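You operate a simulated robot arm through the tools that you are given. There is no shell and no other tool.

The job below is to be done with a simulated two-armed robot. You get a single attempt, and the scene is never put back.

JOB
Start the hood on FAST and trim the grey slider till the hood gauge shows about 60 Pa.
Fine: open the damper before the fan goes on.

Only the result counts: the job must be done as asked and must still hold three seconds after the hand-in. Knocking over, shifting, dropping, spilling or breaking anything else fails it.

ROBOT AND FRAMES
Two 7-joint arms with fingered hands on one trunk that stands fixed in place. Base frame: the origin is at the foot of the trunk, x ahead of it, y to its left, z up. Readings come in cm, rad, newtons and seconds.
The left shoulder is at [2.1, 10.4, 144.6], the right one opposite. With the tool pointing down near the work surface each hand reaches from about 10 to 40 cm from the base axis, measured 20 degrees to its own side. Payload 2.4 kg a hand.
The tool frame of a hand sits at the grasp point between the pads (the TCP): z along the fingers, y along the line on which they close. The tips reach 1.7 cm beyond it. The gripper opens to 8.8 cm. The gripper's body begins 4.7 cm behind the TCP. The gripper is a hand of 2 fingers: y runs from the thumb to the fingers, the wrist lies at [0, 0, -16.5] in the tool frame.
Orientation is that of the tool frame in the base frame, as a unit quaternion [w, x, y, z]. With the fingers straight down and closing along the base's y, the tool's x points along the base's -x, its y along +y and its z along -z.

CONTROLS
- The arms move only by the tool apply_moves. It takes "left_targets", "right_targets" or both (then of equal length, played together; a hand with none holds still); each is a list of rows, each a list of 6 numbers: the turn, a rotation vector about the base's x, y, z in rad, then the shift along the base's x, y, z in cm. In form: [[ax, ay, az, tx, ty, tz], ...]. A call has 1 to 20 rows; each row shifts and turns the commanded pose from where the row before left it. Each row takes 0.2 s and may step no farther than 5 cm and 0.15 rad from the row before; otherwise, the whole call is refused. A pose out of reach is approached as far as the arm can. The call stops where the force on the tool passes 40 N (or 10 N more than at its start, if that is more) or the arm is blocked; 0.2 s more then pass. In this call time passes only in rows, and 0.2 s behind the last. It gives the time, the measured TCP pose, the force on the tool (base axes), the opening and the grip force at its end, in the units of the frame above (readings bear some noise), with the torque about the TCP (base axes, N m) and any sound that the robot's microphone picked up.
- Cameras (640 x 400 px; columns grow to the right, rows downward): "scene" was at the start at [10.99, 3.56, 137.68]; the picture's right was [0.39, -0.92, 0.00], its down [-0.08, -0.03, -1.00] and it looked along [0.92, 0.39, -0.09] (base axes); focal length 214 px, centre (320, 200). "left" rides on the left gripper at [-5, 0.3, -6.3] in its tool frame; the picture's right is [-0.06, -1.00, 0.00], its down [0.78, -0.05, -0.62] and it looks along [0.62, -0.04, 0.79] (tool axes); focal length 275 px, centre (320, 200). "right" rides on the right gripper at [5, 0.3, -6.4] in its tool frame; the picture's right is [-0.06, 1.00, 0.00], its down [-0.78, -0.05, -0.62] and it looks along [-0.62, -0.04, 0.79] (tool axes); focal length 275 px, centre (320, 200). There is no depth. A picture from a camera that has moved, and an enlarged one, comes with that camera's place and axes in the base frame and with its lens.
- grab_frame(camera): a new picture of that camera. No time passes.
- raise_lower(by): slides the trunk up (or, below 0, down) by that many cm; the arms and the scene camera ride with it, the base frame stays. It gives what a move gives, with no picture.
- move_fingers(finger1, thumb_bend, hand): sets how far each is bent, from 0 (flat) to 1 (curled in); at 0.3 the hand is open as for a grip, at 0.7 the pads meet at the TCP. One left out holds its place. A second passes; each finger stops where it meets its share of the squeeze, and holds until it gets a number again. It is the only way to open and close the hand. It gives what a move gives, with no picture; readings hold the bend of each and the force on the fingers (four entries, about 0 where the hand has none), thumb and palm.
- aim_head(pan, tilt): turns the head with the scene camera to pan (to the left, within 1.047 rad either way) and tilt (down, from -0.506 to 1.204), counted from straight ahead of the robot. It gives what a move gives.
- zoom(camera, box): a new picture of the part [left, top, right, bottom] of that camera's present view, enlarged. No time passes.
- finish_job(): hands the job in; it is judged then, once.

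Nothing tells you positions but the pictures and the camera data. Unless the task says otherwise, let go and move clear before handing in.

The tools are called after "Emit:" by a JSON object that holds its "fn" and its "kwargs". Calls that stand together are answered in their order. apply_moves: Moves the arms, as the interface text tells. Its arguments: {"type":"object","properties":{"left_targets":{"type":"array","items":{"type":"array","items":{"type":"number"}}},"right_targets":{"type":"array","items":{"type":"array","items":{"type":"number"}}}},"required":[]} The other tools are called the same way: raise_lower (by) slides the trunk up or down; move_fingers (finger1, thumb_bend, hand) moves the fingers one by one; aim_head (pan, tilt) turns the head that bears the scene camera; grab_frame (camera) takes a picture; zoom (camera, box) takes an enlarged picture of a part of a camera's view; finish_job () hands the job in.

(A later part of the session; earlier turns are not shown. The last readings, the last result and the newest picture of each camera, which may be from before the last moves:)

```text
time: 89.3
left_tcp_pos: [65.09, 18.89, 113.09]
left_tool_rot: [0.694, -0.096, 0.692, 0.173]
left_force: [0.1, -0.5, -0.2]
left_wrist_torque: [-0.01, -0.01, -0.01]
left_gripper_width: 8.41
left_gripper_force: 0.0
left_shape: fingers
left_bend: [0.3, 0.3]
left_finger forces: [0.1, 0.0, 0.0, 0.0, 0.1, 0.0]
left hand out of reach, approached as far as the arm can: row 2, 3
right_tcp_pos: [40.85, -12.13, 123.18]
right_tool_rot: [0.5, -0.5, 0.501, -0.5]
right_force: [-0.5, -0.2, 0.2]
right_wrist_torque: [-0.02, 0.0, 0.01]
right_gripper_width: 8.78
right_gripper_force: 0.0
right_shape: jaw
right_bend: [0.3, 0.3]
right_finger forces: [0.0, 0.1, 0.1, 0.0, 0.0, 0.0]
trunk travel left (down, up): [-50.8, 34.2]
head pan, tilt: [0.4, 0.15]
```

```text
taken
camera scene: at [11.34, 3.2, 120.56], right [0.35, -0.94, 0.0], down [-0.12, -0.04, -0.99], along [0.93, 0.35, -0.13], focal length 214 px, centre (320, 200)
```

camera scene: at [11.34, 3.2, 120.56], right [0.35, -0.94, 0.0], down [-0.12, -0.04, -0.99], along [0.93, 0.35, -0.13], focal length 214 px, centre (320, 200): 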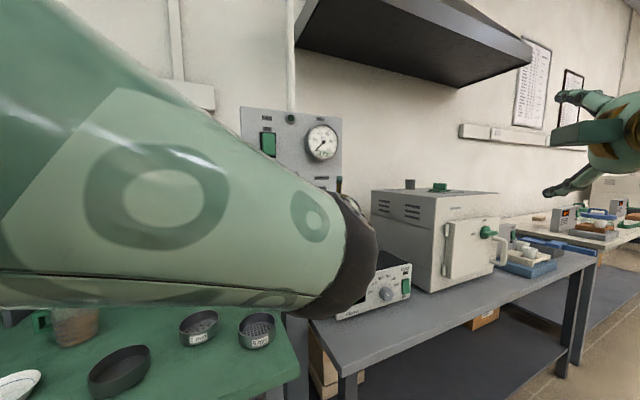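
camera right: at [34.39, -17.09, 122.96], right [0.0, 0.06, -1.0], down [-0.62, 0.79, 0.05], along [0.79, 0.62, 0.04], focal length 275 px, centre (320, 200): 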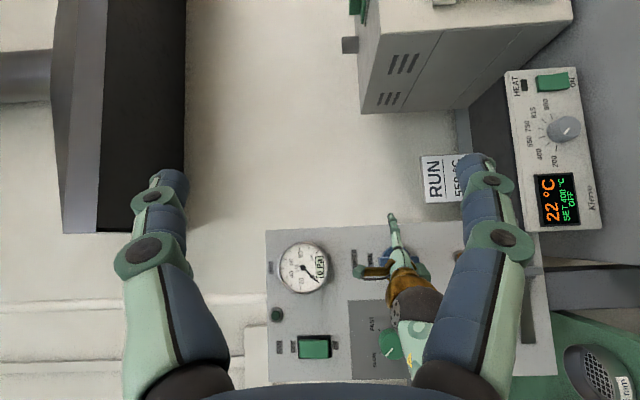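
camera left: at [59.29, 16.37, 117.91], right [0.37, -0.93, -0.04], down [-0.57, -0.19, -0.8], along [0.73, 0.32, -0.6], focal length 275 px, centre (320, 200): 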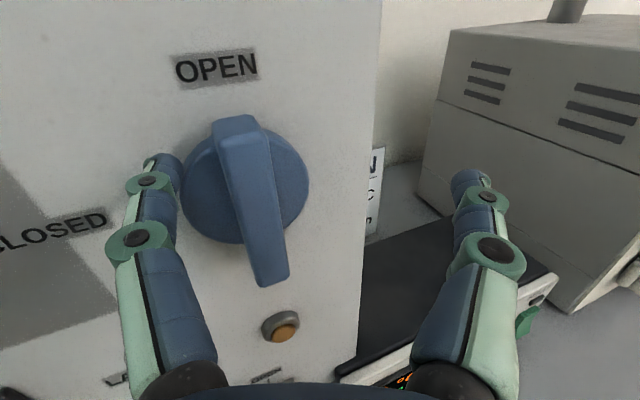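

The damper bar is upright on OPEN. Now I'll slide left along the panel toward the speed knob, turning toward the normal as I go, in cautious single steps.

Emit:
{"fn": "apply_moves", "kwargs": {"left_targets": [[0, 0, 0.08, -1.0, 0.8, 0], [0, 0, 0.08, -1.1, 0.8, 0]]}}

Emit:
{"fn": "grab_frame", "kwargs": {"camera": "left"}}

```text
time: 89.9
left_tcp_pos: [64.07, 19.54, 112.14]
left_tool_rot: [0.679, -0.148, 0.685, 0.219]
left_force: [0.0, 0.3, 0.5]
left_wrist_torque: [0.01, -0.01, -0.02]
left_gripper_width: 8.41
left_gripper_force: 0.2
left_shape: fingers
left_bend: [0.3, 0.3]
left_finger forces: [0.0, 0.1, 0.1, 0.1, 0.0, 0.0]
left hand out of reach, approached as far as the arm can: row 1, 2
right_tcp_pos: [40.79, -12.06, 123.07]
right_tool_rot: [0.5, -0.499, 0.501, -0.5]
right_force: [0.8, -1.1, 0.2]
right_wrist_torque: [0.0, 0.05, 0.01]
right_gripper_width: 8.78
right_gripper_force: 0.1
right_shape: jaw
right_bend: [0.3, 0.3]
right_finger forces: [0.0, 0.1, 0.0, 0.1, 0.1, 0.0]
trunk travel left (down, up): [-50.8, 34.2]
head pan, tilt: [0.4, 0.15]
```

```text
taken
camera left: at [58.64, 16.2, 116.88], right [0.5, -0.87, -0.04], down [-0.54, -0.28, -0.8], along [0.68, 0.42, -0.6], focal length 275 px, centre (320, 200)
```

left: 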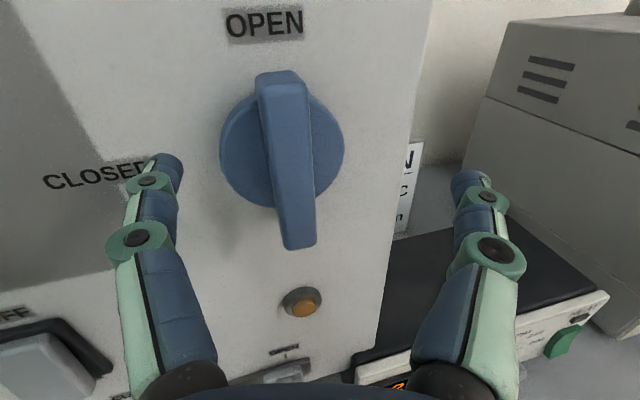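

Heading 30° now and tracking roughly. I'll raise the trunk 4 cm to give the upper arm more room, while lowering the hand and continuing left.

Emit:
{"fn": "raise_lower", "kwargs": {"by": 4}}

Emit:
{"fn": "apply_moves", "kwargs": {"left_targets": [[0, 0, 0.05, -0.9, 0.7, -1.3], [0, 0, 0.05, -0.9, 0.7, -1.3]]}}

Emit:
{"fn": "grab_frame", "kwargs": {"camera": "left"}}

Emit:
{"fn": "grab_frame", "kwargs": {"camera": "scene"}}

```text
time: 90.7
left_tcp_pos: [63.88, 19.16, 115.8]
left_tool_rot: [0.678, -0.146, 0.688, 0.215]
left_force: [0.2, 0.8, -0.2]
left_wrist_torque: [-0.02, 0.01, 0.0]
left_gripper_width: 8.41
left_gripper_force: 0.1
left_shape: fingers
left_bend: [0.3, 0.3]
left_finger forces: [0.1, 0.1, 0.1, 0.0, 0.0, 0.0]
right_tcp_pos: [40.83, -12.19, 127.14]
right_tool_rot: [0.499, -0.5, 0.501, -0.499]
right_force: [0.1, 1.1, 0.7]
right_wrist_torque: [-0.01, -0.04, -0.02]
right_gripper_width: 8.79
right_gripper_force: 0.0
right_shape: jaw
right_bend: [0.3, 0.3]
right_finger forces: [0.0, 0.1, 0.0, 0.0, 0.0, 0.0]
trunk travel left (down, up): [-54.8, 30.2]
head pan, tilt: [0.4, 0.15]
```

```text
time: 91.3
left_tcp_pos: [62.19, 21.62, 113.93]
left_tool_rot: [0.668, -0.185, 0.675, 0.255]
left_force: [0.3, -0.2, -0.1]
left_wrist_torque: [0.01, 0.0, -0.02]
left_gripper_width: 8.42
left_gripper_force: 0.0
left_shape: fingers
left_bend: [0.3, 0.3]
left_finger forces: [0.0, 0.1, 0.0, 0.0, 0.0, 0.0]
right_tcp_pos: [40.86, -12.14, 127.2]
right_tool_rot: [0.499, -0.5, 0.501, -0.5]
right_force: [-0.3, 0.5, -0.7]
right_wrist_torque: [0.03, 0.0, -0.02]
right_gripper_width: 8.81
right_gripper_force: 0.1
right_shape: jaw
right_bend: [0.3, 0.3]
right_finger forces: [0.0, 0.1, 0.1, 0.1, 0.0, 0.1]
trunk travel left (down, up): [-54.8, 30.2]
head pan, tilt: [0.4, 0.15]
```

```text
taken
camera left: at [57.14, 17.52, 118.7], right [0.59, -0.81, -0.04], down [-0.5, -0.33, -0.8], along [0.63, 0.49, -0.6], focal length 275 px, centre (320, 200)
```

left: 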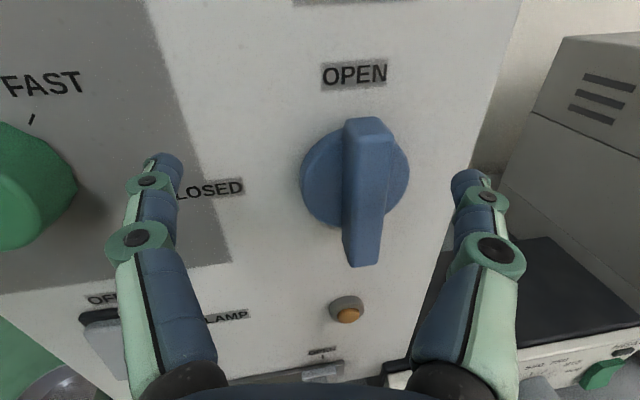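

```text
taken
camera scene: at [11.25, 3.34, 124.43], right [0.36, -0.93, 0.0], down [-0.13, -0.05, -0.99], along [0.92, 0.36, -0.14], focal length 214 px, centre (320, 200)
```

scene: 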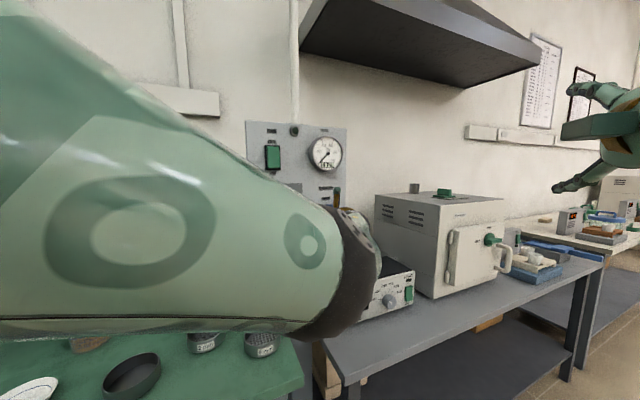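

No flags and heading 36°. Raising the trunk clearly helps, so I'll raise 3 cm more and continue left toward the knob, staying in front of it.

Emit:
{"fn": "raise_lower", "kwargs": {"by": 3}}

Emit:
{"fn": "apply_moves", "kwargs": {"left_targets": [[0, 0, 0.04, -1.5, 0.7, -1.0], [0, 0, 0.04, -1.6, 1.0, -1.0]]}}

Emit:
{"fn": "apply_moves", "kwargs": {"left_targets": [[0, 0, 0.04, -1.5, 1.3, -0.8], [0, 0, 0, -1.5, 1.5, -0.5]]}}

Emit:
{"fn": "grab_frame", "kwargs": {"camera": "left"}}

```text
time: 92.1
left_tcp_pos: [62.26, 20.73, 116.5]
left_tool_rot: [0.667, -0.181, 0.678, 0.25]
left_force: [-0.6, -0.3, 0.2]
left_wrist_torque: [0.02, -0.02, 0.01]
left_gripper_width: 8.4
left_gripper_force: 0.1
left_shape: fingers
left_bend: [0.3, 0.3]
left_finger forces: [0.1, 0.1, 0.0, 0.1, 0.0, 0.0]
right_tcp_pos: [40.87, -12.09, 130.18]
right_tool_rot: [0.499, -0.5, 0.501, -0.5]
right_force: [-0.3, 0.8, 0.0]
right_wrist_torque: [-0.02, 0.02, 0.02]
right_gripper_width: 8.8
right_gripper_force: 0.0
right_shape: jaw
right_bend: [0.3, 0.3]
right_finger forces: [0.1, 0.1, 0.0, 0.0, 0.0, 0.0]
trunk travel left (down, up): [-57.8, 27.2]
head pan, tilt: [0.4, 0.15]
```

```text
time: 92.9
left_tcp_pos: [58.89, 27.09, 115.44]
left_tool_rot: [0.657, -0.214, 0.652, 0.312]
left_force: [0.4, 1.0, -0.5]
left_wrist_torque: [0.02, 0.02, -0.02]
left_gripper_width: 8.39
left_gripper_force: 0.1
left_shape: fingers
left_bend: [0.3, 0.3]
left_finger forces: [0.0, 0.1, 0.0, 0.0, 0.0, 0.1]
right_tcp_pos: [40.86, -12.11, 130.18]
right_tool_rot: [0.499, -0.5, 0.501, -0.5]
right_force: [-0.4, -0.2, -0.3]
right_wrist_torque: [0.0, -0.02, 0.02]
right_gripper_width: 8.81
right_gripper_force: 0.0
right_shape: jaw
right_bend: [0.3, 0.3]
right_finger forces: [0.0, 0.1, 0.1, 0.0, 0.1, 0.0]
trunk travel left (down, up): [-57.8, 27.2]
head pan, tilt: [0.4, 0.15]
stopped in row 2 (left hand): the arm was blocked; the commanded pose is now the measured one
```

```text
time: 93.5
left_tcp_pos: [55.96, 30.86, 114.77]
left_tool_rot: [0.653, -0.229, 0.641, 0.334]
left_force: [0.2, 0.2, -0.5]
left_wrist_torque: [0.02, 0.0, -0.02]
left_gripper_width: 8.36
left_gripper_force: 0.0
left_shape: fingers
left_bend: [0.3, 0.3]
left_finger forces: [0.0, 0.1, 0.1, 0.1, 0.0, 0.0]
right_tcp_pos: [40.84, -11.99, 130.11]
right_tool_rot: [-0.499, 0.501, -0.5, 0.499]
right_force: [-0.9, -0.8, 0.4]
right_wrist_torque: [-0.02, -0.02, 0.01]
right_gripper_width: 8.8
right_gripper_force: 0.0
right_shape: jaw
right_bend: [0.3, 0.3]
right_finger forces: [0.0, 0.1, 0.0, 0.0, 0.0, 0.0]
trunk travel left (down, up): [-57.8, 27.2]
head pan, tilt: [0.4, 0.15]
```

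```text
taken
camera left: at [51.65, 25.75, 119.19], right [0.73, -0.68, -0.07], down [-0.42, -0.37, -0.83], along [0.54, 0.63, -0.56], focal length 275 px, centre (320, 200)
```

left: 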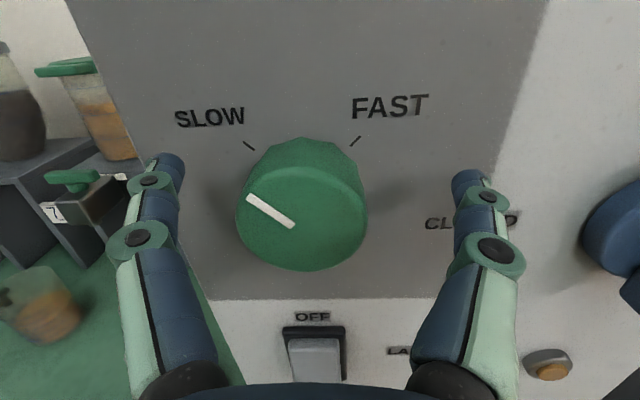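

The hand has arrived with its fingers straddling the knob, facing the panel almost squarely, forces near zero. I'll centre it on the knob axis and roll counter-clockwise to prepare for a clockwise twist.

Emit:
{"fn": "apply_moves", "kwargs": {"left_targets": [[0, 0, 0, -0.4, 0.35, -0.6], [0, 0, 0, -0.25, 0.2, -0.6]]}}

Emit:
{"fn": "apply_moves", "kwargs": {"left_targets": [[-0.102, -0.096, 0, 0, 0, 0], [-0.102, -0.096, 0, 0, 0, 0]]}}

Emit:
{"fn": "grab_frame", "kwargs": {"camera": "left"}}

```text
time: 94.1
left_tcp_pos: [55.3, 30.99, 113.21]
left_tool_rot: [0.652, -0.227, 0.644, 0.33]
left_force: [0.6, 0.3, 0.0]
left_wrist_torque: [0.0, 0.0, 0.01]
left_gripper_width: 8.4
left_gripper_force: 0.1
left_shape: fingers
left_bend: [0.3, 0.3]
left_finger forces: [0.0, 0.0, 0.0, 0.1, 0.1, 0.0]
right_tcp_pos: [40.89, -12.14, 130.14]
right_tool_rot: [0.499, -0.5, 0.502, -0.499]
right_force: [0.4, -0.8, 0.3]
right_wrist_torque: [-0.02, 0.02, 0.0]
right_gripper_width: 8.8
right_gripper_force: 0.1
right_shape: jaw
right_bend: [0.3, 0.3]
right_finger forces: [0.1, 0.1, 0.0, 0.0, 0.0, 0.1]
trunk travel left (down, up): [-57.8, 27.2]
head pan, tilt: [0.4, 0.15]
```

```text
time: 94.7
left_tcp_pos: [55.28, 29.41, 112.5]
left_tool_rot: [0.683, -0.318, 0.617, 0.229]
left_force: [0.2, -0.8, -0.5]
left_wrist_torque: [-0.02, 0.04, -0.01]
left_gripper_width: 8.38
left_gripper_force: 0.1
left_shape: fingers
left_bend: [0.3, 0.3]
left_finger forces: [0.0, 0.1, 0.1, 0.0, 0.0, 0.0]
right_tcp_pos: [40.74, -12.12, 130.15]
right_tool_rot: [0.499, -0.5, 0.501, -0.5]
right_force: [-0.1, -0.1, 0.7]
right_wrist_torque: [0.0, 0.01, 0.0]
right_gripper_width: 8.78
right_gripper_force: 0.1
right_shape: jaw
right_bend: [0.3, 0.3]
right_finger forces: [0.0, 0.0, 0.1, 0.0, 0.0, 0.0]
trunk travel left (down, up): [-57.8, 27.2]
head pan, tilt: [0.4, 0.15]
```

```text
taken
camera left: at [50.01, 25.44, 117.09], right [0.69, -0.69, 0.21], down [-0.29, -0.54, -0.79], along [0.66, 0.49, -0.57], focal length 275 px, centre (320, 200)
```

left: 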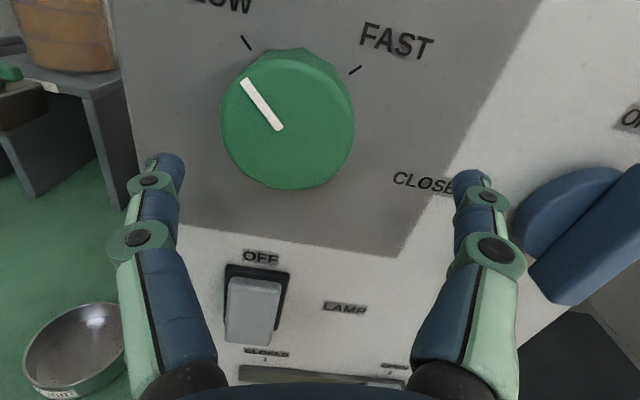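

The hand drifted back a little while rolling, but that's fine. I'll continue rolling counter-clockwise about 30° more, then re-centre on the knob axis at about (55.7, 31.7, 113.9).

Emit:
{"fn": "apply_moves", "kwargs": {"left_targets": [[-0.102, -0.096, 0, 0, 0, 0], [-0.102, -0.096, 0, 0, 0, 0]]}}

Emit:
{"fn": "apply_moves", "kwargs": {"left_targets": [[-0.102, -0.096, 0, 0, 0, 0], [-0.102, -0.096, 0, 0, 0, 0]]}}

Emit:
{"fn": "grab_frame", "kwargs": {"camera": "left"}}

Emit:
{"fn": "grab_frame", "kwargs": {"camera": "scene"}}

```text
time: 95.3
left_tcp_pos: [55.28, 29.58, 112.61]
left_tool_rot: [0.703, -0.408, 0.567, 0.134]
left_force: [0.6, 0.7, 0.8]
left_wrist_torque: [-0.02, -0.02, 0.0]
left_gripper_width: 8.4
left_gripper_force: 0.0
left_shape: fingers
left_bend: [0.3, 0.3]
left_finger forces: [0.1, 0.1, 0.0, 0.1, 0.0, 0.0]
right_tcp_pos: [40.78, -12.14, 130.13]
right_tool_rot: [0.499, -0.5, 0.501, -0.5]
right_force: [-0.6, -0.5, 0.1]
right_wrist_torque: [-0.01, 0.0, -0.02]
right_gripper_width: 8.78
right_gripper_force: 0.1
right_shape: jaw
right_bend: [0.3, 0.3]
right_finger forces: [0.1, 0.0, 0.0, 0.0, 0.1, 0.1]
trunk travel left (down, up): [-57.8, 27.2]
head pan, tilt: [0.4, 0.15]
```

```text
time: 95.9
left_tcp_pos: [55.39, 29.66, 112.54]
left_tool_rot: [0.709, -0.488, 0.507, 0.036]
left_force: [0.4, -0.1, 1.0]
left_wrist_torque: [-0.03, 0.0, -0.02]
left_gripper_width: 8.37
left_gripper_force: 0.0
left_shape: fingers
left_bend: [0.3, 0.3]
left_finger forces: [0.0, 0.0, 0.0, 0.0, 0.1, 0.0]
right_tcp_pos: [40.87, -12.0, 130.13]
right_tool_rot: [0.499, -0.499, 0.502, -0.499]
right_force: [0.2, 0.5, -0.3]
right_wrist_torque: [0.01, -0.01, 0.01]
right_gripper_width: 8.77
right_gripper_force: 0.0
right_shape: jaw
right_bend: [0.3, 0.3]
right_finger forces: [0.0, 0.0, 0.0, 0.0, 0.0, 0.1]
trunk travel left (down, up): [-57.8, 27.2]
head pan, tilt: [0.4, 0.15]
```

```text
taken
camera left: at [48.39, 27.41, 116.07], right [0.52, -0.49, 0.7], down [-0.02, -0.82, -0.57], along [0.86, 0.28, -0.43], focal length 275 px, centre (320, 200)
```

left: 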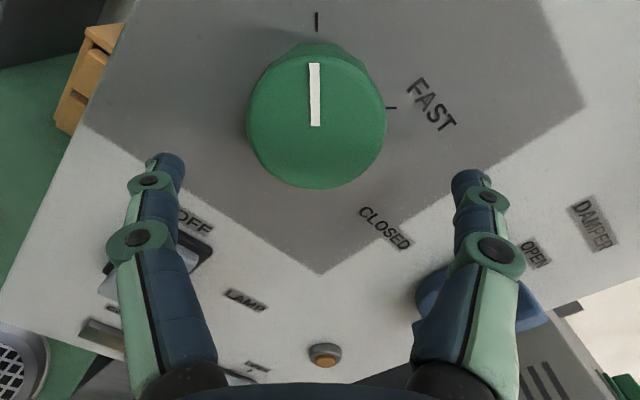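

```text
taken
camera scene: at [11.14, 3.6, 127.37], right [0.39, -0.92, 0.0], down [-0.14, -0.06, -0.99], along [0.91, 0.38, -0.15], focal length 214 px, centre (320, 200)
```

scene: 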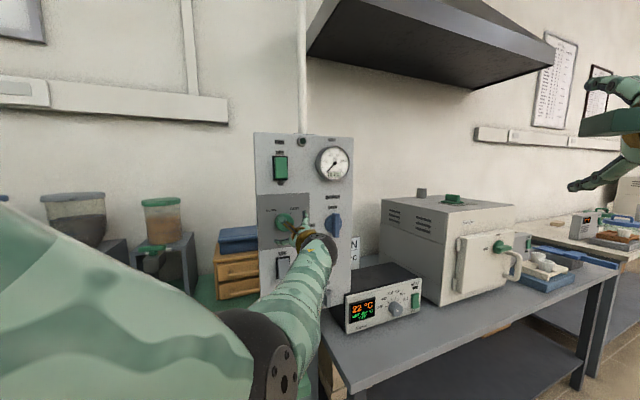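

Tracking is now exact, the head is free, and the hand is rolled to −45°, with SLOW at the hand's "up" and FAST 90° clockwise. I'll move onto the knob axis and forward so the pads straddle it.

Emit:
{"fn": "apply_moves", "kwargs": {"left_targets": [[0, 0, 0, -0.1, 0.6, 0.5], [0, 0, 0, 0.1, 0.7, 0.45], [0, 0, 0, 0.4, 0.85, 0.4]]}}

Emit:
{"fn": "grab_frame", "kwargs": {"camera": "left"}}

```text
time: 96.7
left_tcp_pos: [55.52, 31.85, 113.95]
left_tool_rot: [0.709, -0.488, 0.508, 0.037]
left_force: [0.3, -0.1, -0.2]
left_wrist_torque: [-0.02, 0.03, 0.01]
left_gripper_width: 8.38
left_gripper_force: 0.1
left_shape: fingers
left_bend: [0.3, 0.3]
left_finger forces: [0.0, 0.0, 0.0, 0.0, 0.1, 0.1]
right_tcp_pos: [40.88, -12.23, 130.15]
right_tool_rot: [0.499, -0.5, 0.501, -0.5]
right_force: [0.2, -0.6, 0.1]
right_wrist_torque: [0.01, 0.01, -0.02]
right_gripper_width: 8.81
right_gripper_force: 0.1
right_shape: jaw
right_bend: [0.3, 0.3]
right_finger forces: [0.1, 0.1, 0.0, 0.0, 0.0, 0.1]
trunk travel left (down, up): [-57.8, 27.2]
head pan, tilt: [0.4, 0.15]
```

```text
taken
camera left: at [48.7, 29.56, 117.47], right [0.52, -0.49, 0.7], down [-0.02, -0.82, -0.57], along [0.86, 0.28, -0.43], focal length 275 px, centre (320, 200)
```

left: 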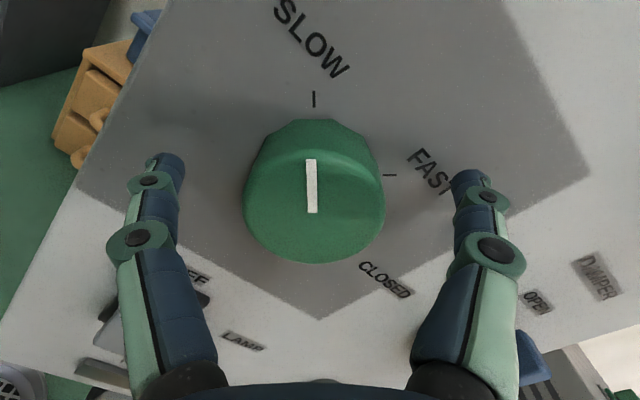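

Knob centred between the pads. Closing both fingers on it.

Emit:
{"fn": "move_fingers", "kwargs": {"hand": "left", "finger1": 0.6, "thumb_bend": 0.6}}

Emit:
{"fn": "grab_frame", "kwargs": {"camera": "left"}}

```text
time: 97.7
left_tcp_pos: [55.54, 31.8, 113.93]
left_tool_rot: [0.709, -0.488, 0.507, 0.037]
left_force: [0.4, 0.8, 0.6]
left_wrist_torque: [-0.01, 0.0, 0.0]
left_gripper_width: 3.41
left_gripper_force: 3.4
left_shape: fingers
left_bend: [0.52, 0.56]
left_finger forces: [3.3, 0.1, 0.1, 0.0, 3.6, 0.1]
right_tcp_pos: [40.72, -12.14, 130.22]
right_tool_rot: [0.499, -0.5, 0.501, -0.5]
right_force: [1.0, -0.6, -0.1]
right_wrist_torque: [0.0, -0.03, 0.02]
right_gripper_width: 8.79
right_gripper_force: 0.0
right_shape: jaw
right_bend: [0.3, 0.3]
right_finger forces: [0.1, 0.1, 0.1, 0.1, 0.0, 0.0]
trunk travel left (down, up): [-57.8, 27.2]
head pan, tilt: [0.4, 0.15]
```

```text
taken
camera left: at [48.69, 29.55, 117.47], right [0.52, -0.49, 0.7], down [-0.02, -0.82, -0.57], along [0.86, 0.28, -0.43], focal length 275 px, centre (320, 200)
```

left: 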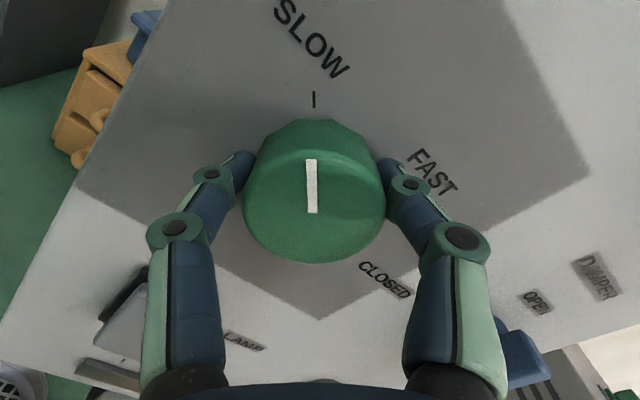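

Gripped. Now twisting clockwise about the panel normal in steps.

Emit:
{"fn": "apply_moves", "kwargs": {"left_targets": [[0.102, 0.096, 0, 0, 0, 0], [0.102, 0.096, 0, 0, 0, 0], [0.102, 0.096, 0, 0, 0, 0], [0.102, 0.096, 0, 0, 0, 0]]}}

Emit:
{"fn": "grab_frame", "kwargs": {"camera": "left"}}

```text
time: 98.7
left_tcp_pos: [55.66, 31.73, 113.94]
left_tool_rot: [0.684, -0.317, 0.615, 0.23]
left_force: [3.1, -1.1, 6.0]
left_wrist_torque: [0.08, -0.09, -0.08]
left_gripper_width: 3.38
left_gripper_force: 4.5
left_shape: fingers
left_bend: [0.53, 0.55]
left_finger forces: [2.8, 0.1, 0.1, 0.0, 6.5, 0.0]
right_tcp_pos: [40.77, -12.1, 130.1]
right_tool_rot: [0.5, -0.5, 0.501, -0.5]
right_force: [-0.4, -0.4, -0.1]
right_wrist_torque: [0.03, -0.03, 0.01]
right_gripper_width: 8.82
right_gripper_force: 0.0
right_shape: jaw
right_bend: [0.3, 0.3]
right_finger forces: [0.0, 0.1, 0.0, 0.0, 0.0, 0.1]
trunk travel left (down, up): [-57.8, 27.2]
head pan, tilt: [0.4, 0.15]
```

```text
taken
camera left: at [50.32, 27.78, 118.6], right [0.7, -0.69, 0.21], down [-0.29, -0.54, -0.79], along [0.66, 0.49, -0.57], focal length 275 px, centre (320, 200)
```

left: 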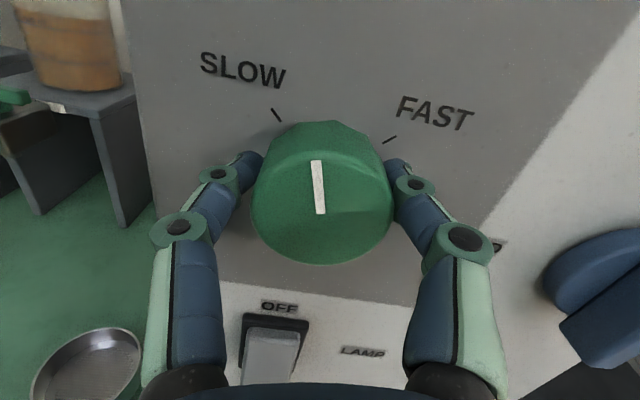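

The knob is turning with the hand. Continuing the twist.

Emit:
{"fn": "apply_moves", "kwargs": {"left_targets": [[0.102, 0.096, 0, 0, 0, 0], [0.102, 0.096, 0, 0, 0, 0], [0.102, 0.096, 0, 0, 0, 0], [0.102, 0.096, 0, 0, 0, 0]]}}

Emit:
{"fn": "grab_frame", "kwargs": {"camera": "left"}}

```text
time: 99.7
left_tcp_pos: [55.55, 31.74, 113.9]
left_tool_rot: [0.606, -0.124, 0.673, 0.406]
left_force: [4.2, -7.2, 2.0]
left_wrist_torque: [-0.05, -0.01, -0.14]
left_gripper_width: 3.48
left_gripper_force: 5.5
left_shape: fingers
left_bend: [0.56, 0.54]
left_finger forces: [1.9, 0.0, 0.1, 0.0, 8.9, 0.0]
right_tcp_pos: [40.89, -12.34, 129.99]
right_tool_rot: [0.5, -0.499, 0.502, -0.499]
right_force: [0.5, 0.5, 0.2]
right_wrist_torque: [-0.02, -0.01, 0.0]
right_gripper_width: 8.77
right_gripper_force: 0.1
right_shape: jaw
right_bend: [0.3, 0.3]
right_finger forces: [0.0, 0.0, 0.0, 0.1, 0.0, 0.1]
trunk travel left (down, up): [-57.8, 27.2]
head pan, tilt: [0.4, 0.15]
```

```text
taken
camera left: at [52.08, 25.98, 118.18], right [0.67, -0.66, -0.34], down [-0.6, -0.21, -0.78], along [0.44, 0.72, -0.53], focal length 275 px, centre (320, 200)
```

left: 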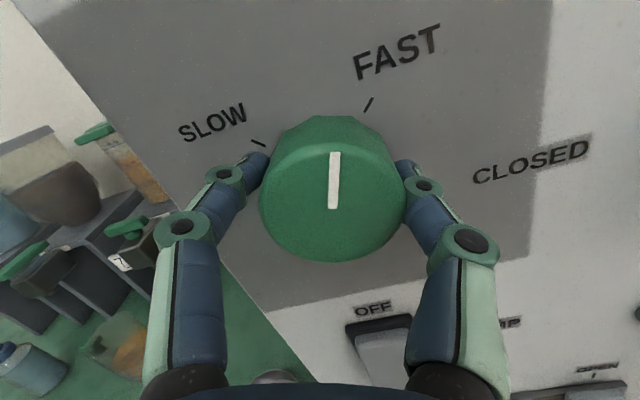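

About 64° turned. Three more steps to FAST.

Emit:
{"fn": "apply_moves", "kwargs": {"left_targets": [[0.102, 0.096, 0, 0, 0, 0], [0.102, 0.096, 0, 0, 0, 0], [0.102, 0.096, 0, 0, 0, 0]]}}

Emit:
{"fn": "grab_frame", "kwargs": {"camera": "left"}}

```text
time: 100.2
left_tcp_pos: [55.5, 32.38, 110.98]
left_tool_rot: [0.585, -0.069, 0.676, 0.442]
left_force: [-25.8, -28.8, 3.8]
left_wrist_torque: [0.06, -0.04, 0.05]
left_gripper_width: 2.13
left_gripper_force: 19.1
left_shape: fingers
left_bend: [0.66, 0.65]
left_finger forces: [17.8, 0.0, 0.0, 0.1, 20.8, 0.0]
left hand out of reach, approached as far as the arm can: row 1, 2
right_tcp_pos: [40.37, -12.66, 130.19]
right_tool_rot: [0.502, -0.498, 0.501, -0.499]
right_force: [-0.4, -1.0, 0.9]
right_wrist_torque: [-0.03, 0.0, 0.01]
right_gripper_width: 8.78
right_gripper_force: 0.1
right_shape: jaw
right_bend: [0.3, 0.3]
right_finger forces: [0.0, 0.0, 0.1, 0.1, 0.1, 0.1]
trunk travel left (down, up): [-57.8, 27.2]
head pan, tilt: [0.4, 0.15]
stopped in row 2 (left hand): the force on the tool passed its limit at 52 N (the readings are from after the stop); the commanded pose is now the measured one
```

```text
taken
camera left: at [52.28, 26.13, 114.84], right [0.63, -0.63, -0.46], down [-0.66, -0.12, -0.74], along [0.41, 0.77, -0.49], focal length 275 px, centre (320, 200)
```

left: 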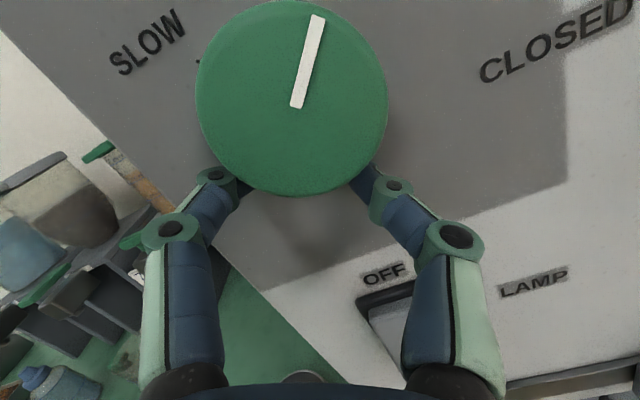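

The wrist reached its roll limit and the hand slipped below the knob, pressing on the panel. I'll back off along the normal at once and then open the fingers.

Emit:
{"fn": "apply_moves", "kwargs": {"left_targets": [[0, 0, 0, -0.6, -0.57, -0.2], [0, 0, 0, -0.7, -0.66, -0.2]]}}

Emit:
{"fn": "move_fingers", "kwargs": {"hand": "left", "finger1": 0.3, "thumb_bend": 0.3}}

Emit:
{"fn": "grab_frame", "kwargs": {"camera": "left"}}

Emit:
{"fn": "grab_frame", "kwargs": {"camera": "scene"}}

```text
time: 100.8
left_tcp_pos: [54.68, 31.98, 110.39]
left_tool_rot: [0.586, -0.071, 0.676, 0.442]
left_force: [-0.5, 0.2, -0.4]
left_wrist_torque: [0.0, -0.02, -0.01]
left_gripper_width: 1.67
left_gripper_force: 0.0
left_shape: fingers
left_bend: [0.6, 0.6]
left_finger forces: [0.1, 0.0, 0.1, 0.0, 0.1, 0.0]
right_tcp_pos: [40.71, -12.04, 130.12]
right_tool_rot: [0.5, -0.499, 0.501, -0.499]
right_force: [-0.1, 0.1, -0.6]
right_wrist_torque: [0.0, -0.03, 0.0]
right_gripper_width: 8.79
right_gripper_force: 0.0
right_shape: jaw
right_bend: [0.3, 0.3]
right_finger forces: [0.1, 0.0, 0.0, 0.0, 0.0, 0.1]
trunk travel left (down, up): [-57.8, 27.2]
head pan, tilt: [0.4, 0.15]
```

```text
time: 101.8
left_tcp_pos: [54.61, 31.89, 110.27]
left_tool_rot: [0.586, -0.072, 0.676, 0.442]
left_force: [-0.4, 0.0, 0.2]
left_wrist_torque: [0.03, -0.01, -0.02]
left_gripper_width: 8.38
left_gripper_force: 0.1
left_shape: fingers
left_bend: [0.3, 0.3]
left_finger forces: [0.1, 0.1, 0.0, 0.0, 0.0, 0.0]
right_tcp_pos: [40.79, -12.04, 130.23]
right_tool_rot: [0.5, -0.499, 0.501, -0.5]
right_force: [0.3, -0.1, -0.4]
right_wrist_torque: [0.02, 0.02, -0.01]
right_gripper_width: 8.81
right_gripper_force: 0.0
right_shape: jaw
right_bend: [0.3, 0.3]
right_finger forces: [0.0, 0.0, 0.0, 0.0, 0.0, 0.0]
trunk travel left (down, up): [-57.8, 27.2]
head pan, tilt: [0.4, 0.15]
```

```text
taken
camera left: at [51.32, 25.66, 114.16], right [0.63, -0.63, -0.46], down [-0.66, -0.12, -0.74], along [0.41, 0.77, -0.49], focal length 275 px, centre (320, 200)
```

left: 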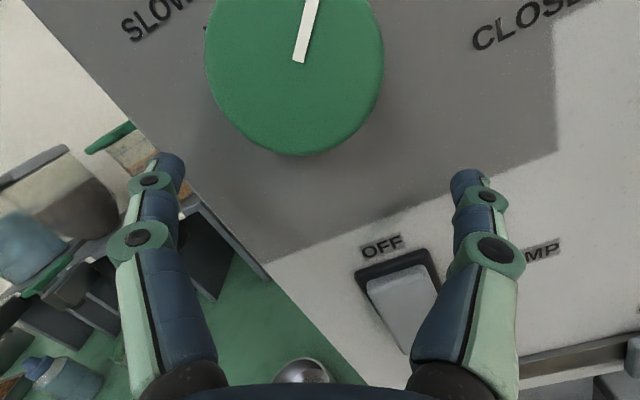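

```text
taken
camera scene: at [11.13, 3.59, 127.37], right [0.39, -0.92, 0.0], down [-0.14, -0.06, -0.99], along [0.91, 0.38, -0.15], focal length 214 px, centre (320, 200)
```

scene: 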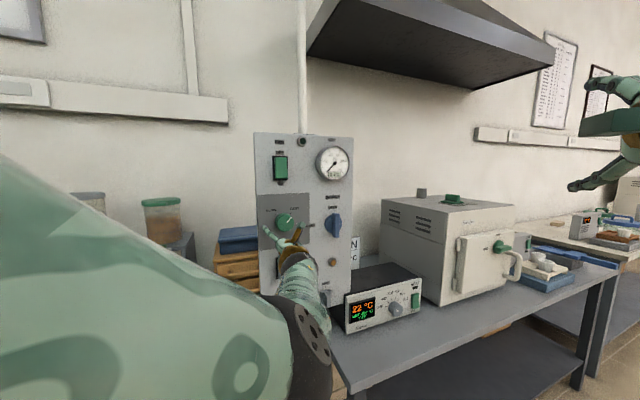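

Clear of the knob now. Let me enlarge the panel to read the knob and damper positions.

Emit:
{"fn": "zoom", "kwargs": {"camera": "scene", "box": [250, 180, 360, 250]}}

Emit:
{"fn": "zoom", "kwargs": {"camera": "scene", "box": [250, 130, 360, 200]}}

```text
5.71 times, centred on (305, 215) of scene
camera zoom: at [11.13, 3.59, 127.37], right [0.39, -0.92, 0.0], down [-0.14, -0.06, -0.99], along [0.91, 0.38, -0.15], focal length 1226 px, centre (406, 114)
```

zoom: 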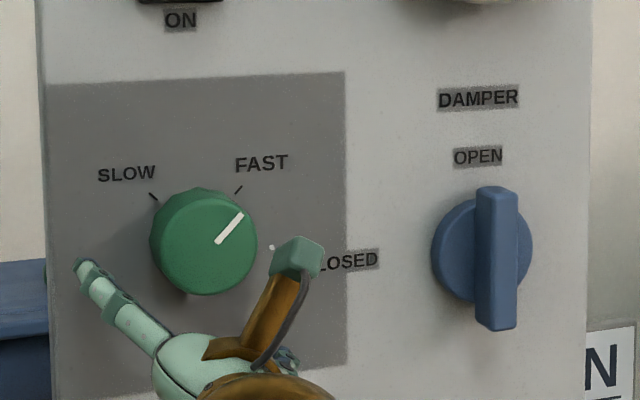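

```text
5.71 times, centred on (305, 165) of scene
camera zoom: at [11.13, 3.59, 127.37], right [0.39, -0.92, 0.0], down [-0.14, -0.06, -0.99], along [0.91, 0.38, -0.15], focal length 1226 px, centre (406, 400)
```

zoom: 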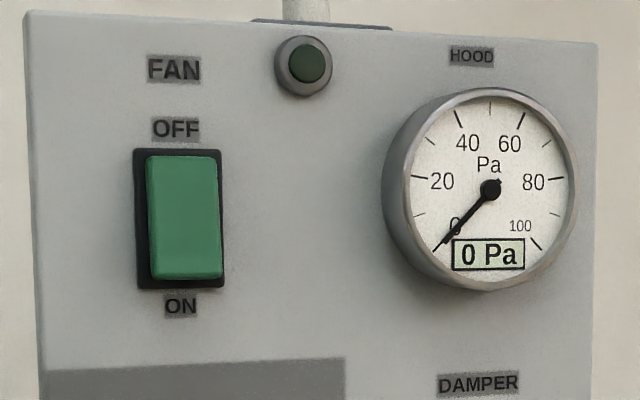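

The knob points to FAST and the damper is on OPEN; gauge still 0 Pa, fan OFF. Next is the fan: I'll back off 3 cm, roll the hand back to level and close the fingers for pressing.

Emit:
{"fn": "apply_moves", "kwargs": {"left_targets": [[-0.05, -0.047, 0, -0.73, -0.69, 0], [-0.102, -0.096, 0, -0.73, -0.69, 0], [-0.102, -0.096, 0, -0.73, -0.69, 0], [-0.102, -0.096, 0, -0.5, -0.45, 0], [-0.102, -0.096, 0, 0, 0, 0]]}}

Emit:
{"fn": "move_fingers", "kwargs": {"hand": "left", "finger1": 0.7, "thumb_bend": 0.7}}

Emit:
{"fn": "grab_frame", "kwargs": {"camera": "left"}}

```text
time: 103.2
left_tcp_pos: [51.73, 31.98, 111.5]
left_tool_rot: [0.689, -0.29, 0.605, 0.274]
left_force: [-0.5, -0.5, -0.3]
left_wrist_torque: [-0.01, 0.0, 0.01]
left_gripper_width: 8.32
left_gripper_force: 0.0
left_shape: fingers
left_bend: [0.3, 0.3]
left_finger forces: [0.0, 0.1, 0.1, 0.1, 0.0, 0.0]
right_tcp_pos: [40.8, -11.97, 130.07]
right_tool_rot: [0.499, -0.5, 0.501, -0.5]
right_force: [0.1, 0.4, -0.3]
right_wrist_torque: [-0.01, -0.02, -0.02]
right_gripper_width: 8.78
right_gripper_force: 0.0
right_shape: jaw
right_bend: [0.3, 0.3]
right_finger forces: [0.1, 0.0, 0.0, 0.0, 0.0, 0.0]
trunk travel left (down, up): [-57.8, 27.2]
head pan, tilt: [0.4, 0.15]
stopped in row 5 (left hand): the arm was blocked; the commanded pose is now the measured one
```

```text
time: 104.2
left_tcp_pos: [51.82, 31.86, 111.45]
left_tool_rot: [0.688, -0.291, 0.606, 0.275]
left_force: [0.1, 0.1, 0.9]
left_wrist_torque: [0.0, 0.01, 0.03]
left_gripper_width: 0.01
left_gripper_force: 0.0
left_shape: fingers
left_bend: [0.7, 0.7]
left_finger forces: [0.0, 0.0, 0.0, 0.0, 0.1, 0.0]
right_tcp_pos: [40.87, -12.1, 130.18]
right_tool_rot: [0.499, -0.5, 0.501, -0.5]
right_force: [0.2, 0.4, 0.3]
right_wrist_torque: [0.01, 0.01, 0.03]
right_gripper_width: 8.78
right_gripper_force: 0.1
right_shape: jaw
right_bend: [0.3, 0.3]
right_finger forces: [0.1, 0.0, 0.0, 0.0, 0.0, 0.0]
trunk travel left (down, up): [-57.8, 27.2]
head pan, tilt: [0.4, 0.15]
```

```text
taken
camera left: at [46.73, 27.33, 115.66], right [0.72, -0.68, 0.13], down [-0.29, -0.46, -0.84], along [0.63, 0.56, -0.53], focal length 275 px, centre (320, 200)
```

left: 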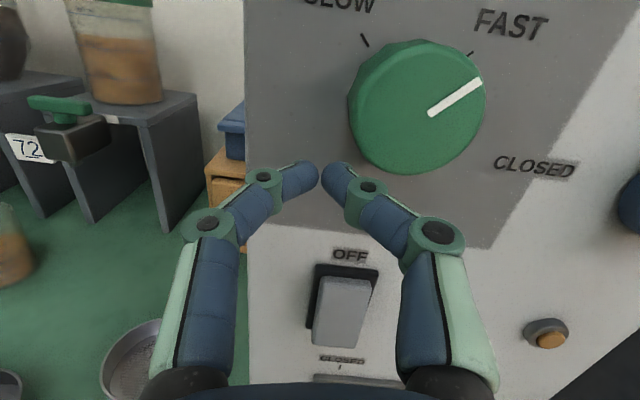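

Fingers closed. I'll raise the trunk 14 cm to bring the hand up to the lower (ON) half of the fan rocker at about (56.8, 33.3, 125.6).

Emit:
{"fn": "raise_lower", "kwargs": {"by": 14}}

Emit:
{"fn": "grab_frame", "kwargs": {"camera": "left"}}

Emit:
{"fn": "grab_frame", "kwargs": {"camera": "scene"}}

```text
time: 105.8
left_tcp_pos: [51.77, 31.93, 125.4]
left_tool_rot: [0.689, -0.29, 0.606, 0.274]
left_force: [0.3, 0.0, -0.5]
left_wrist_torque: [0.01, 0.01, 0.01]
left_gripper_width: 0.0
left_gripper_force: 0.0
left_shape: fingers
left_bend: [0.7, 0.7]
left_finger forces: [0.0, 0.1, 0.0, 0.1, 0.1, 0.1]
right_tcp_pos: [40.91, -12.12, 144.1]
right_tool_rot: [0.499, -0.5, 0.501, -0.5]
right_force: [0.3, -0.4, 1.1]
right_wrist_torque: [0.01, -0.01, 0.02]
right_gripper_width: 8.8
right_gripper_force: 0.1
right_shape: jaw
right_bend: [0.3, 0.3]
right_finger forces: [0.0, 0.1, 0.0, 0.0, 0.0, 0.0]
trunk travel left (down, up): [-71.8, 13.2]
head pan, tilt: [0.4, 0.15]
```

```text
taken
camera left: at [46.73, 27.34, 129.64], right [0.72, -0.68, 0.13], down [-0.29, -0.46, -0.84], along [0.63, 0.56, -0.53], focal length 275 px, centre (320, 200)
```

left: 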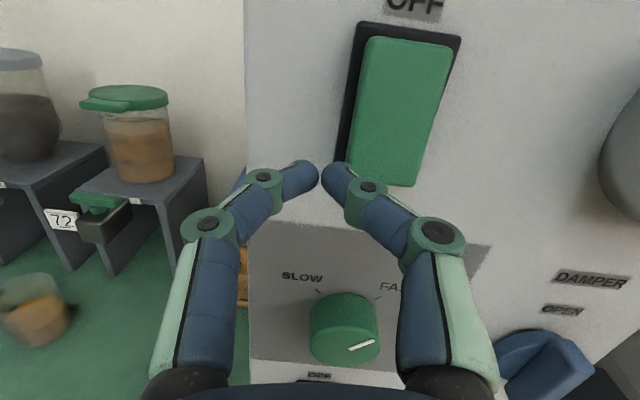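

```text
taken
camera scene: at [11.07, 3.59, 141.39], right [0.39, -0.92, 0.0], down [-0.14, -0.06, -0.99], along [0.91, 0.38, -0.15], focal length 214 px, centre (320, 200)
```

scene: 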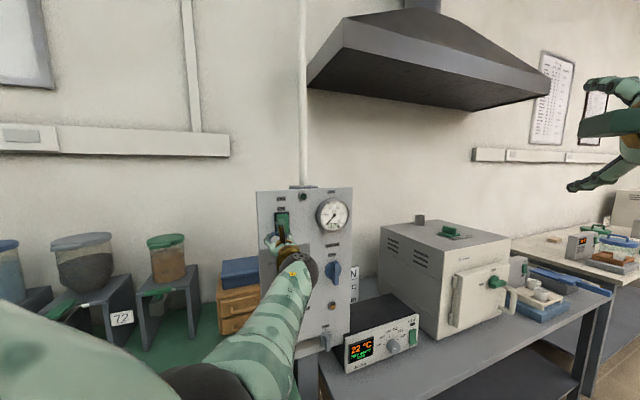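

The hand rose rigidly to the right height. I'll shift 3 cm right along the panel to line up with the ON half, staying just off the surface.

Emit:
{"fn": "apply_moves", "kwargs": {"left_targets": [[0, 0, 0, 1.03, -1.09, 0], [0, 0, 0, 1.03, -1.09, 0]]}}

Emit:
{"fn": "grab_frame", "kwargs": {"camera": "left"}}

```text
time: 106.4
left_tcp_pos: [53.73, 29.67, 125.24]
left_tool_rot: [0.688, -0.29, 0.606, 0.274]
left_force: [0.1, -0.4, 0.3]
left_wrist_torque: [0.02, 0.0, 0.04]
left_gripper_width: 0.0
left_gripper_force: 0.0
left_shape: fingers
left_bend: [0.7, 0.7]
left_finger forces: [0.0, 0.1, 0.0, 0.0, 0.0, 0.0]
right_tcp_pos: [40.79, -12.11, 144.13]
right_tool_rot: [0.499, -0.5, 0.501, -0.5]
right_force: [-1.1, -0.6, -1.1]
right_wrist_torque: [0.0, -0.03, 0.02]
right_gripper_width: 8.77
right_gripper_force: 0.0
right_shape: jaw
right_bend: [0.3, 0.3]
right_finger forces: [0.1, 0.0, 0.0, 0.0, 0.0, 0.0]
trunk travel left (down, up): [-71.8, 13.2]
head pan, tilt: [0.4, 0.15]
```

```text
taken
camera left: at [48.73, 25.13, 129.52], right [0.72, -0.68, 0.13], down [-0.29, -0.46, -0.84], along [0.63, 0.56, -0.53], focal length 275 px, centre (320, 200)
```

left: 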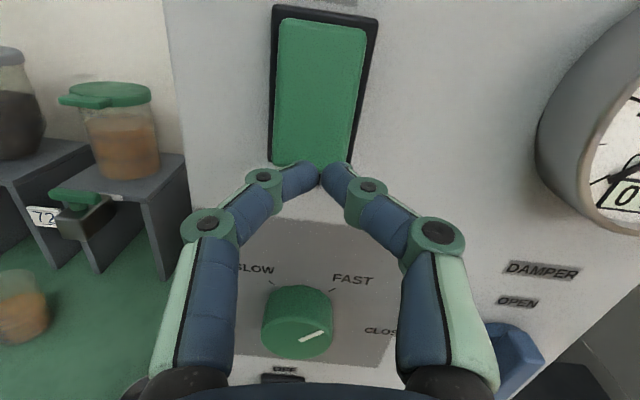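

Lined up with the lower half of the rocker. Pressing forward in small steps.

Emit:
{"fn": "apply_moves", "kwargs": {"left_targets": [[0, 0, 0, 0.436, 0.412, 0.1], [0, 0, 0, 0.436, 0.412, 0.05], [0, 0, 0, 0.436, 0.412, 0.05], [0, 0, 0, 0.36, 0.34, 0.05]]}}

Emit:
{"fn": "grab_frame", "kwargs": {"camera": "left"}}

```text
time: 107.4
left_tcp_pos: [55.37, 30.9, 125.5]
left_tool_rot: [0.688, -0.289, 0.606, 0.274]
left_force: [-12.7, -12.6, -5.4]
left_wrist_torque: [-0.02, 0.01, 0.01]
left_gripper_width: 0.0
left_gripper_force: 8.7
left_shape: fingers
left_bend: [0.72, 0.71]
left_finger forces: [8.6, 0.0, 0.1, 0.0, 10.2, 0.0]
right_tcp_pos: [40.53, -12.29, 144.09]
right_tool_rot: [0.5, -0.499, 0.501, -0.499]
right_force: [0.4, 0.0, -1.3]
right_wrist_torque: [-0.02, 0.0, -0.01]
right_gripper_width: 8.81
right_gripper_force: 0.1
right_shape: jaw
right_bend: [0.3, 0.3]
right_finger forces: [0.0, 0.0, 0.0, 0.1, 0.1, 0.0]
trunk travel left (down, up): [-71.8, 13.2]
head pan, tilt: [0.4, 0.15]
```

```text
taken
camera left: at [50.21, 26.37, 129.8], right [0.72, -0.68, 0.13], down [-0.29, -0.46, -0.84], along [0.63, 0.56, -0.53], focal length 275 px, centre (320, 200)
```

left: 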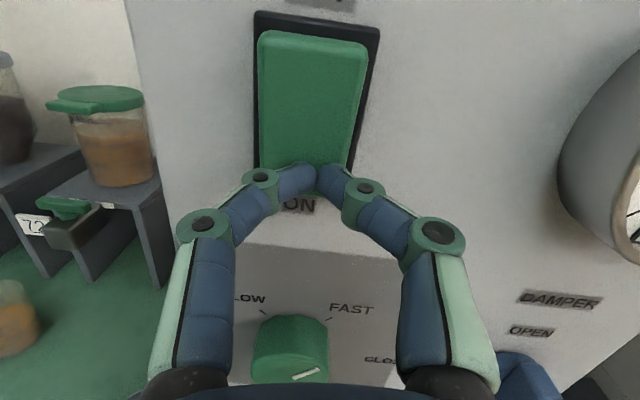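

Contact at about 18 N and the rocker looks tipped. Checking the pilot lamp and gauge.

Emit:
{"fn": "zoom", "kwargs": {"camera": "scene", "box": [250, 180, 360, 250]}}

```text
5.71 times, centred on (305, 215) of scene
camera zoom: at [10.87, 3.35, 141.41], right [0.39, -0.92, 0.0], down [-0.14, -0.06, -0.99], along [0.91, 0.38, -0.15], focal length 1226 px, centre (406, 114)
```

zoom: 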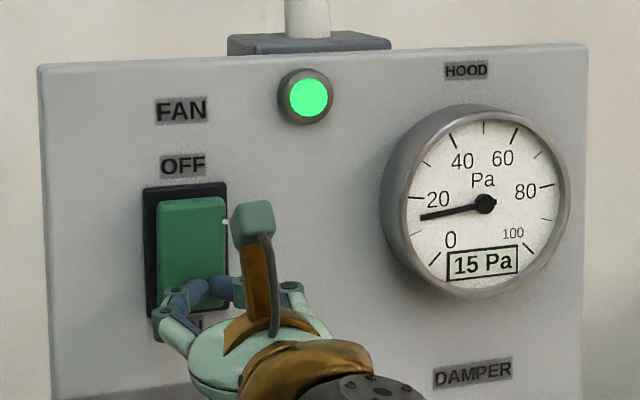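

The pilot lamp is lit and the gauge is rising. I'll back off and watch the gauge settle.

Emit:
{"fn": "apply_moves", "kwargs": {"left_targets": [[0, 0, 0, -0.5, -0.47, 0], [0, 0, 0, -0.73, -0.69, 0], [0, 0, 0, -0.73, -0.69, 0], [0, 0, 0, -0.73, -0.69, 0]]}}

Emit:
{"fn": "zoom", "kwargs": {"camera": "scene", "box": [250, 180, 360, 250]}}

Emit:
{"fn": "grab_frame", "kwargs": {"camera": "left"}}

```text
time: 108.4
left_tcp_pos: [52.82, 28.6, 125.56]
left_tool_rot: [0.689, -0.289, 0.606, 0.274]
left_force: [-0.1, -0.1, -0.5]
left_wrist_torque: [-0.01, 0.03, -0.01]
left_gripper_width: 0.02
left_gripper_force: 0.1
left_shape: fingers
left_bend: [0.7, 0.7]
left_finger forces: [0.1, 0.0, 0.0, 0.1, 0.1, 0.1]
right_tcp_pos: [40.82, -12.18, 144.12]
right_tool_rot: [0.5, -0.499, 0.502, -0.499]
right_force: [0.4, -0.2, 0.2]
right_wrist_torque: [-0.05, -0.04, 0.01]
right_gripper_width: 8.79
right_gripper_force: 0.1
right_shape: jaw
right_bend: [0.3, 0.3]
right_finger forces: [0.1, 0.0, 0.1, 0.1, 0.0, 0.0]
trunk travel left (down, up): [-71.8, 13.2]
head pan, tilt: [0.4, 0.15]
```

```text
5.71 times, centred on (305, 215) of scene
camera zoom: at [11.04, 3.57, 141.4], right [0.39, -0.92, 0.0], down [-0.14, -0.06, -0.99], along [0.91, 0.38, -0.15], focal length 1226 px, centre (406, 114)
```

zoom: 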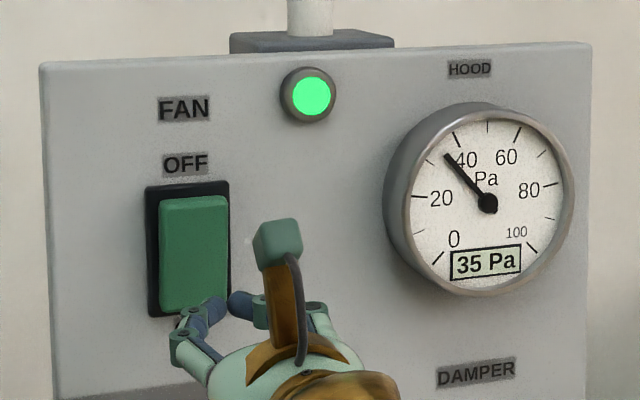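

```text
taken
camera left: at [47.73, 24.1, 129.85], right [0.72, -0.68, 0.13], down [-0.29, -0.46, -0.84], along [0.63, 0.56, -0.53], focal length 275 px, centre (320, 200)
```

left: 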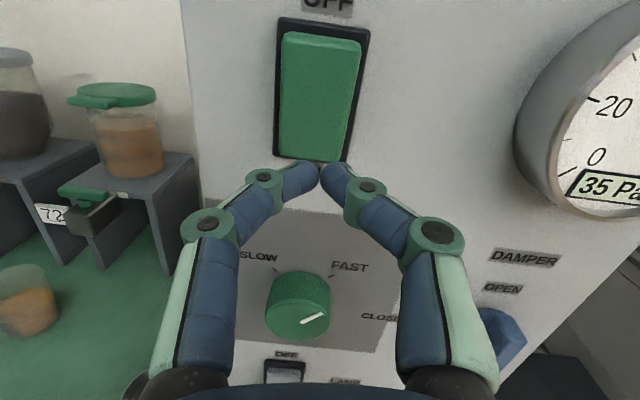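

The pressure is climbing (35 Pa and rising). I'll lower the trunk 33 cm so the hand comes down to slider height, staying well clear of the panel face.

Emit:
{"fn": "raise_lower", "kwargs": {"by": -33}}

Emit:
{"fn": "aim_head", "kwargs": {"pan": 0.4, "tilt": -0.1}}

Emit:
{"fn": "grab_frame", "kwargs": {"camera": "left"}}

Emit:
{"fn": "grab_frame", "kwargs": {"camera": "scene"}}

```text
time: 111.7
left_tcp_pos: [52.79, 28.66, 92.69]
left_tool_rot: [0.688, -0.291, 0.606, 0.275]
left_force: [-0.1, 0.4, -0.2]
left_wrist_torque: [0.01, 0.05, -0.04]
left_gripper_width: 0.0
left_gripper_force: 0.0
left_shape: fingers
left_bend: [0.7, 0.7]
left_finger forces: [0.1, 0.0, 0.0, 0.0, 0.1, 0.0]
right_tcp_pos: [40.93, -12.12, 111.14]
right_tool_rot: [0.5, -0.499, 0.501, -0.5]
right_force: [0.3, 0.0, -0.4]
right_wrist_torque: [0.01, 0.02, 0.01]
right_gripper_width: 8.79
right_gripper_force: 0.1
right_shape: jaw
right_bend: [0.3, 0.3]
right_finger forces: [0.0, 0.0, 0.1, 0.1, 0.1, 0.0]
trunk travel left (down, up): [-38.8, 46.2]
head pan, tilt: [0.4, 0.15]
```

```text
time: 112.4
left_tcp_pos: [52.73, 28.76, 92.67]
left_tool_rot: [0.688, -0.29, 0.606, 0.274]
left_force: [-0.7, 0.5, 0.6]
left_wrist_torque: [-0.01, 0.02, 0.0]
left_gripper_width: 0.0
left_gripper_force: 0.0
left_shape: fingers
left_bend: [0.7, 0.7]
left_finger forces: [0.0, 0.0, 0.0, 0.0, 0.0, 0.0]
right_tcp_pos: [40.89, -12.17, 111.14]
right_tool_rot: [0.5, -0.5, 0.501, -0.499]
right_force: [-0.1, 1.3, 0.3]
right_wrist_torque: [-0.02, -0.01, -0.02]
right_gripper_width: 8.77
right_gripper_force: 0.1
right_shape: jaw
right_bend: [0.3, 0.3]
right_finger forces: [0.0, 0.0, 0.0, 0.0, 0.0, 0.0]
trunk travel left (down, up): [-38.8, 46.2]
head pan, tilt: [0.4, -0.099]
```

```text
taken
camera left: at [47.78, 24.18, 96.92], right [0.72, -0.68, 0.13], down [-0.29, -0.46, -0.84], along [0.63, 0.56, -0.53], focal length 275 px, centre (320, 200)
```

left: 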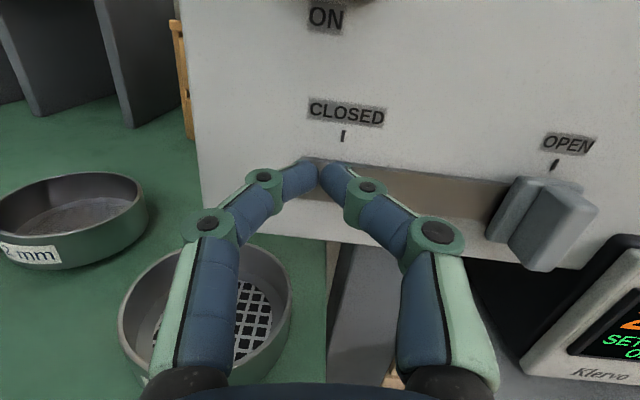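

```text
taken
camera scene: at [11.15, 3.2, 110.18], right [0.36, -0.93, 0.0], down [0.06, 0.02, -1.0], along [0.93, 0.36, 0.06], focal length 214 px, centre (320, 200)
```

scene: 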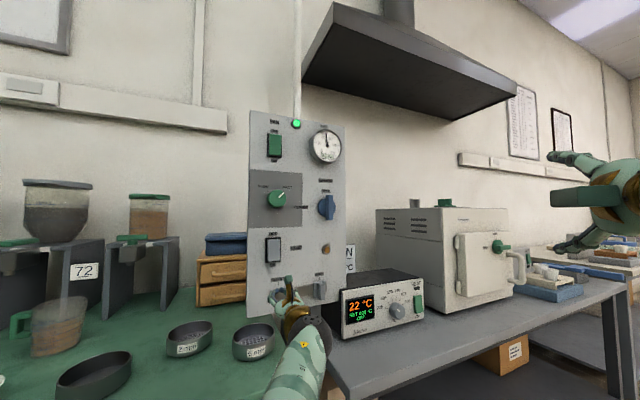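

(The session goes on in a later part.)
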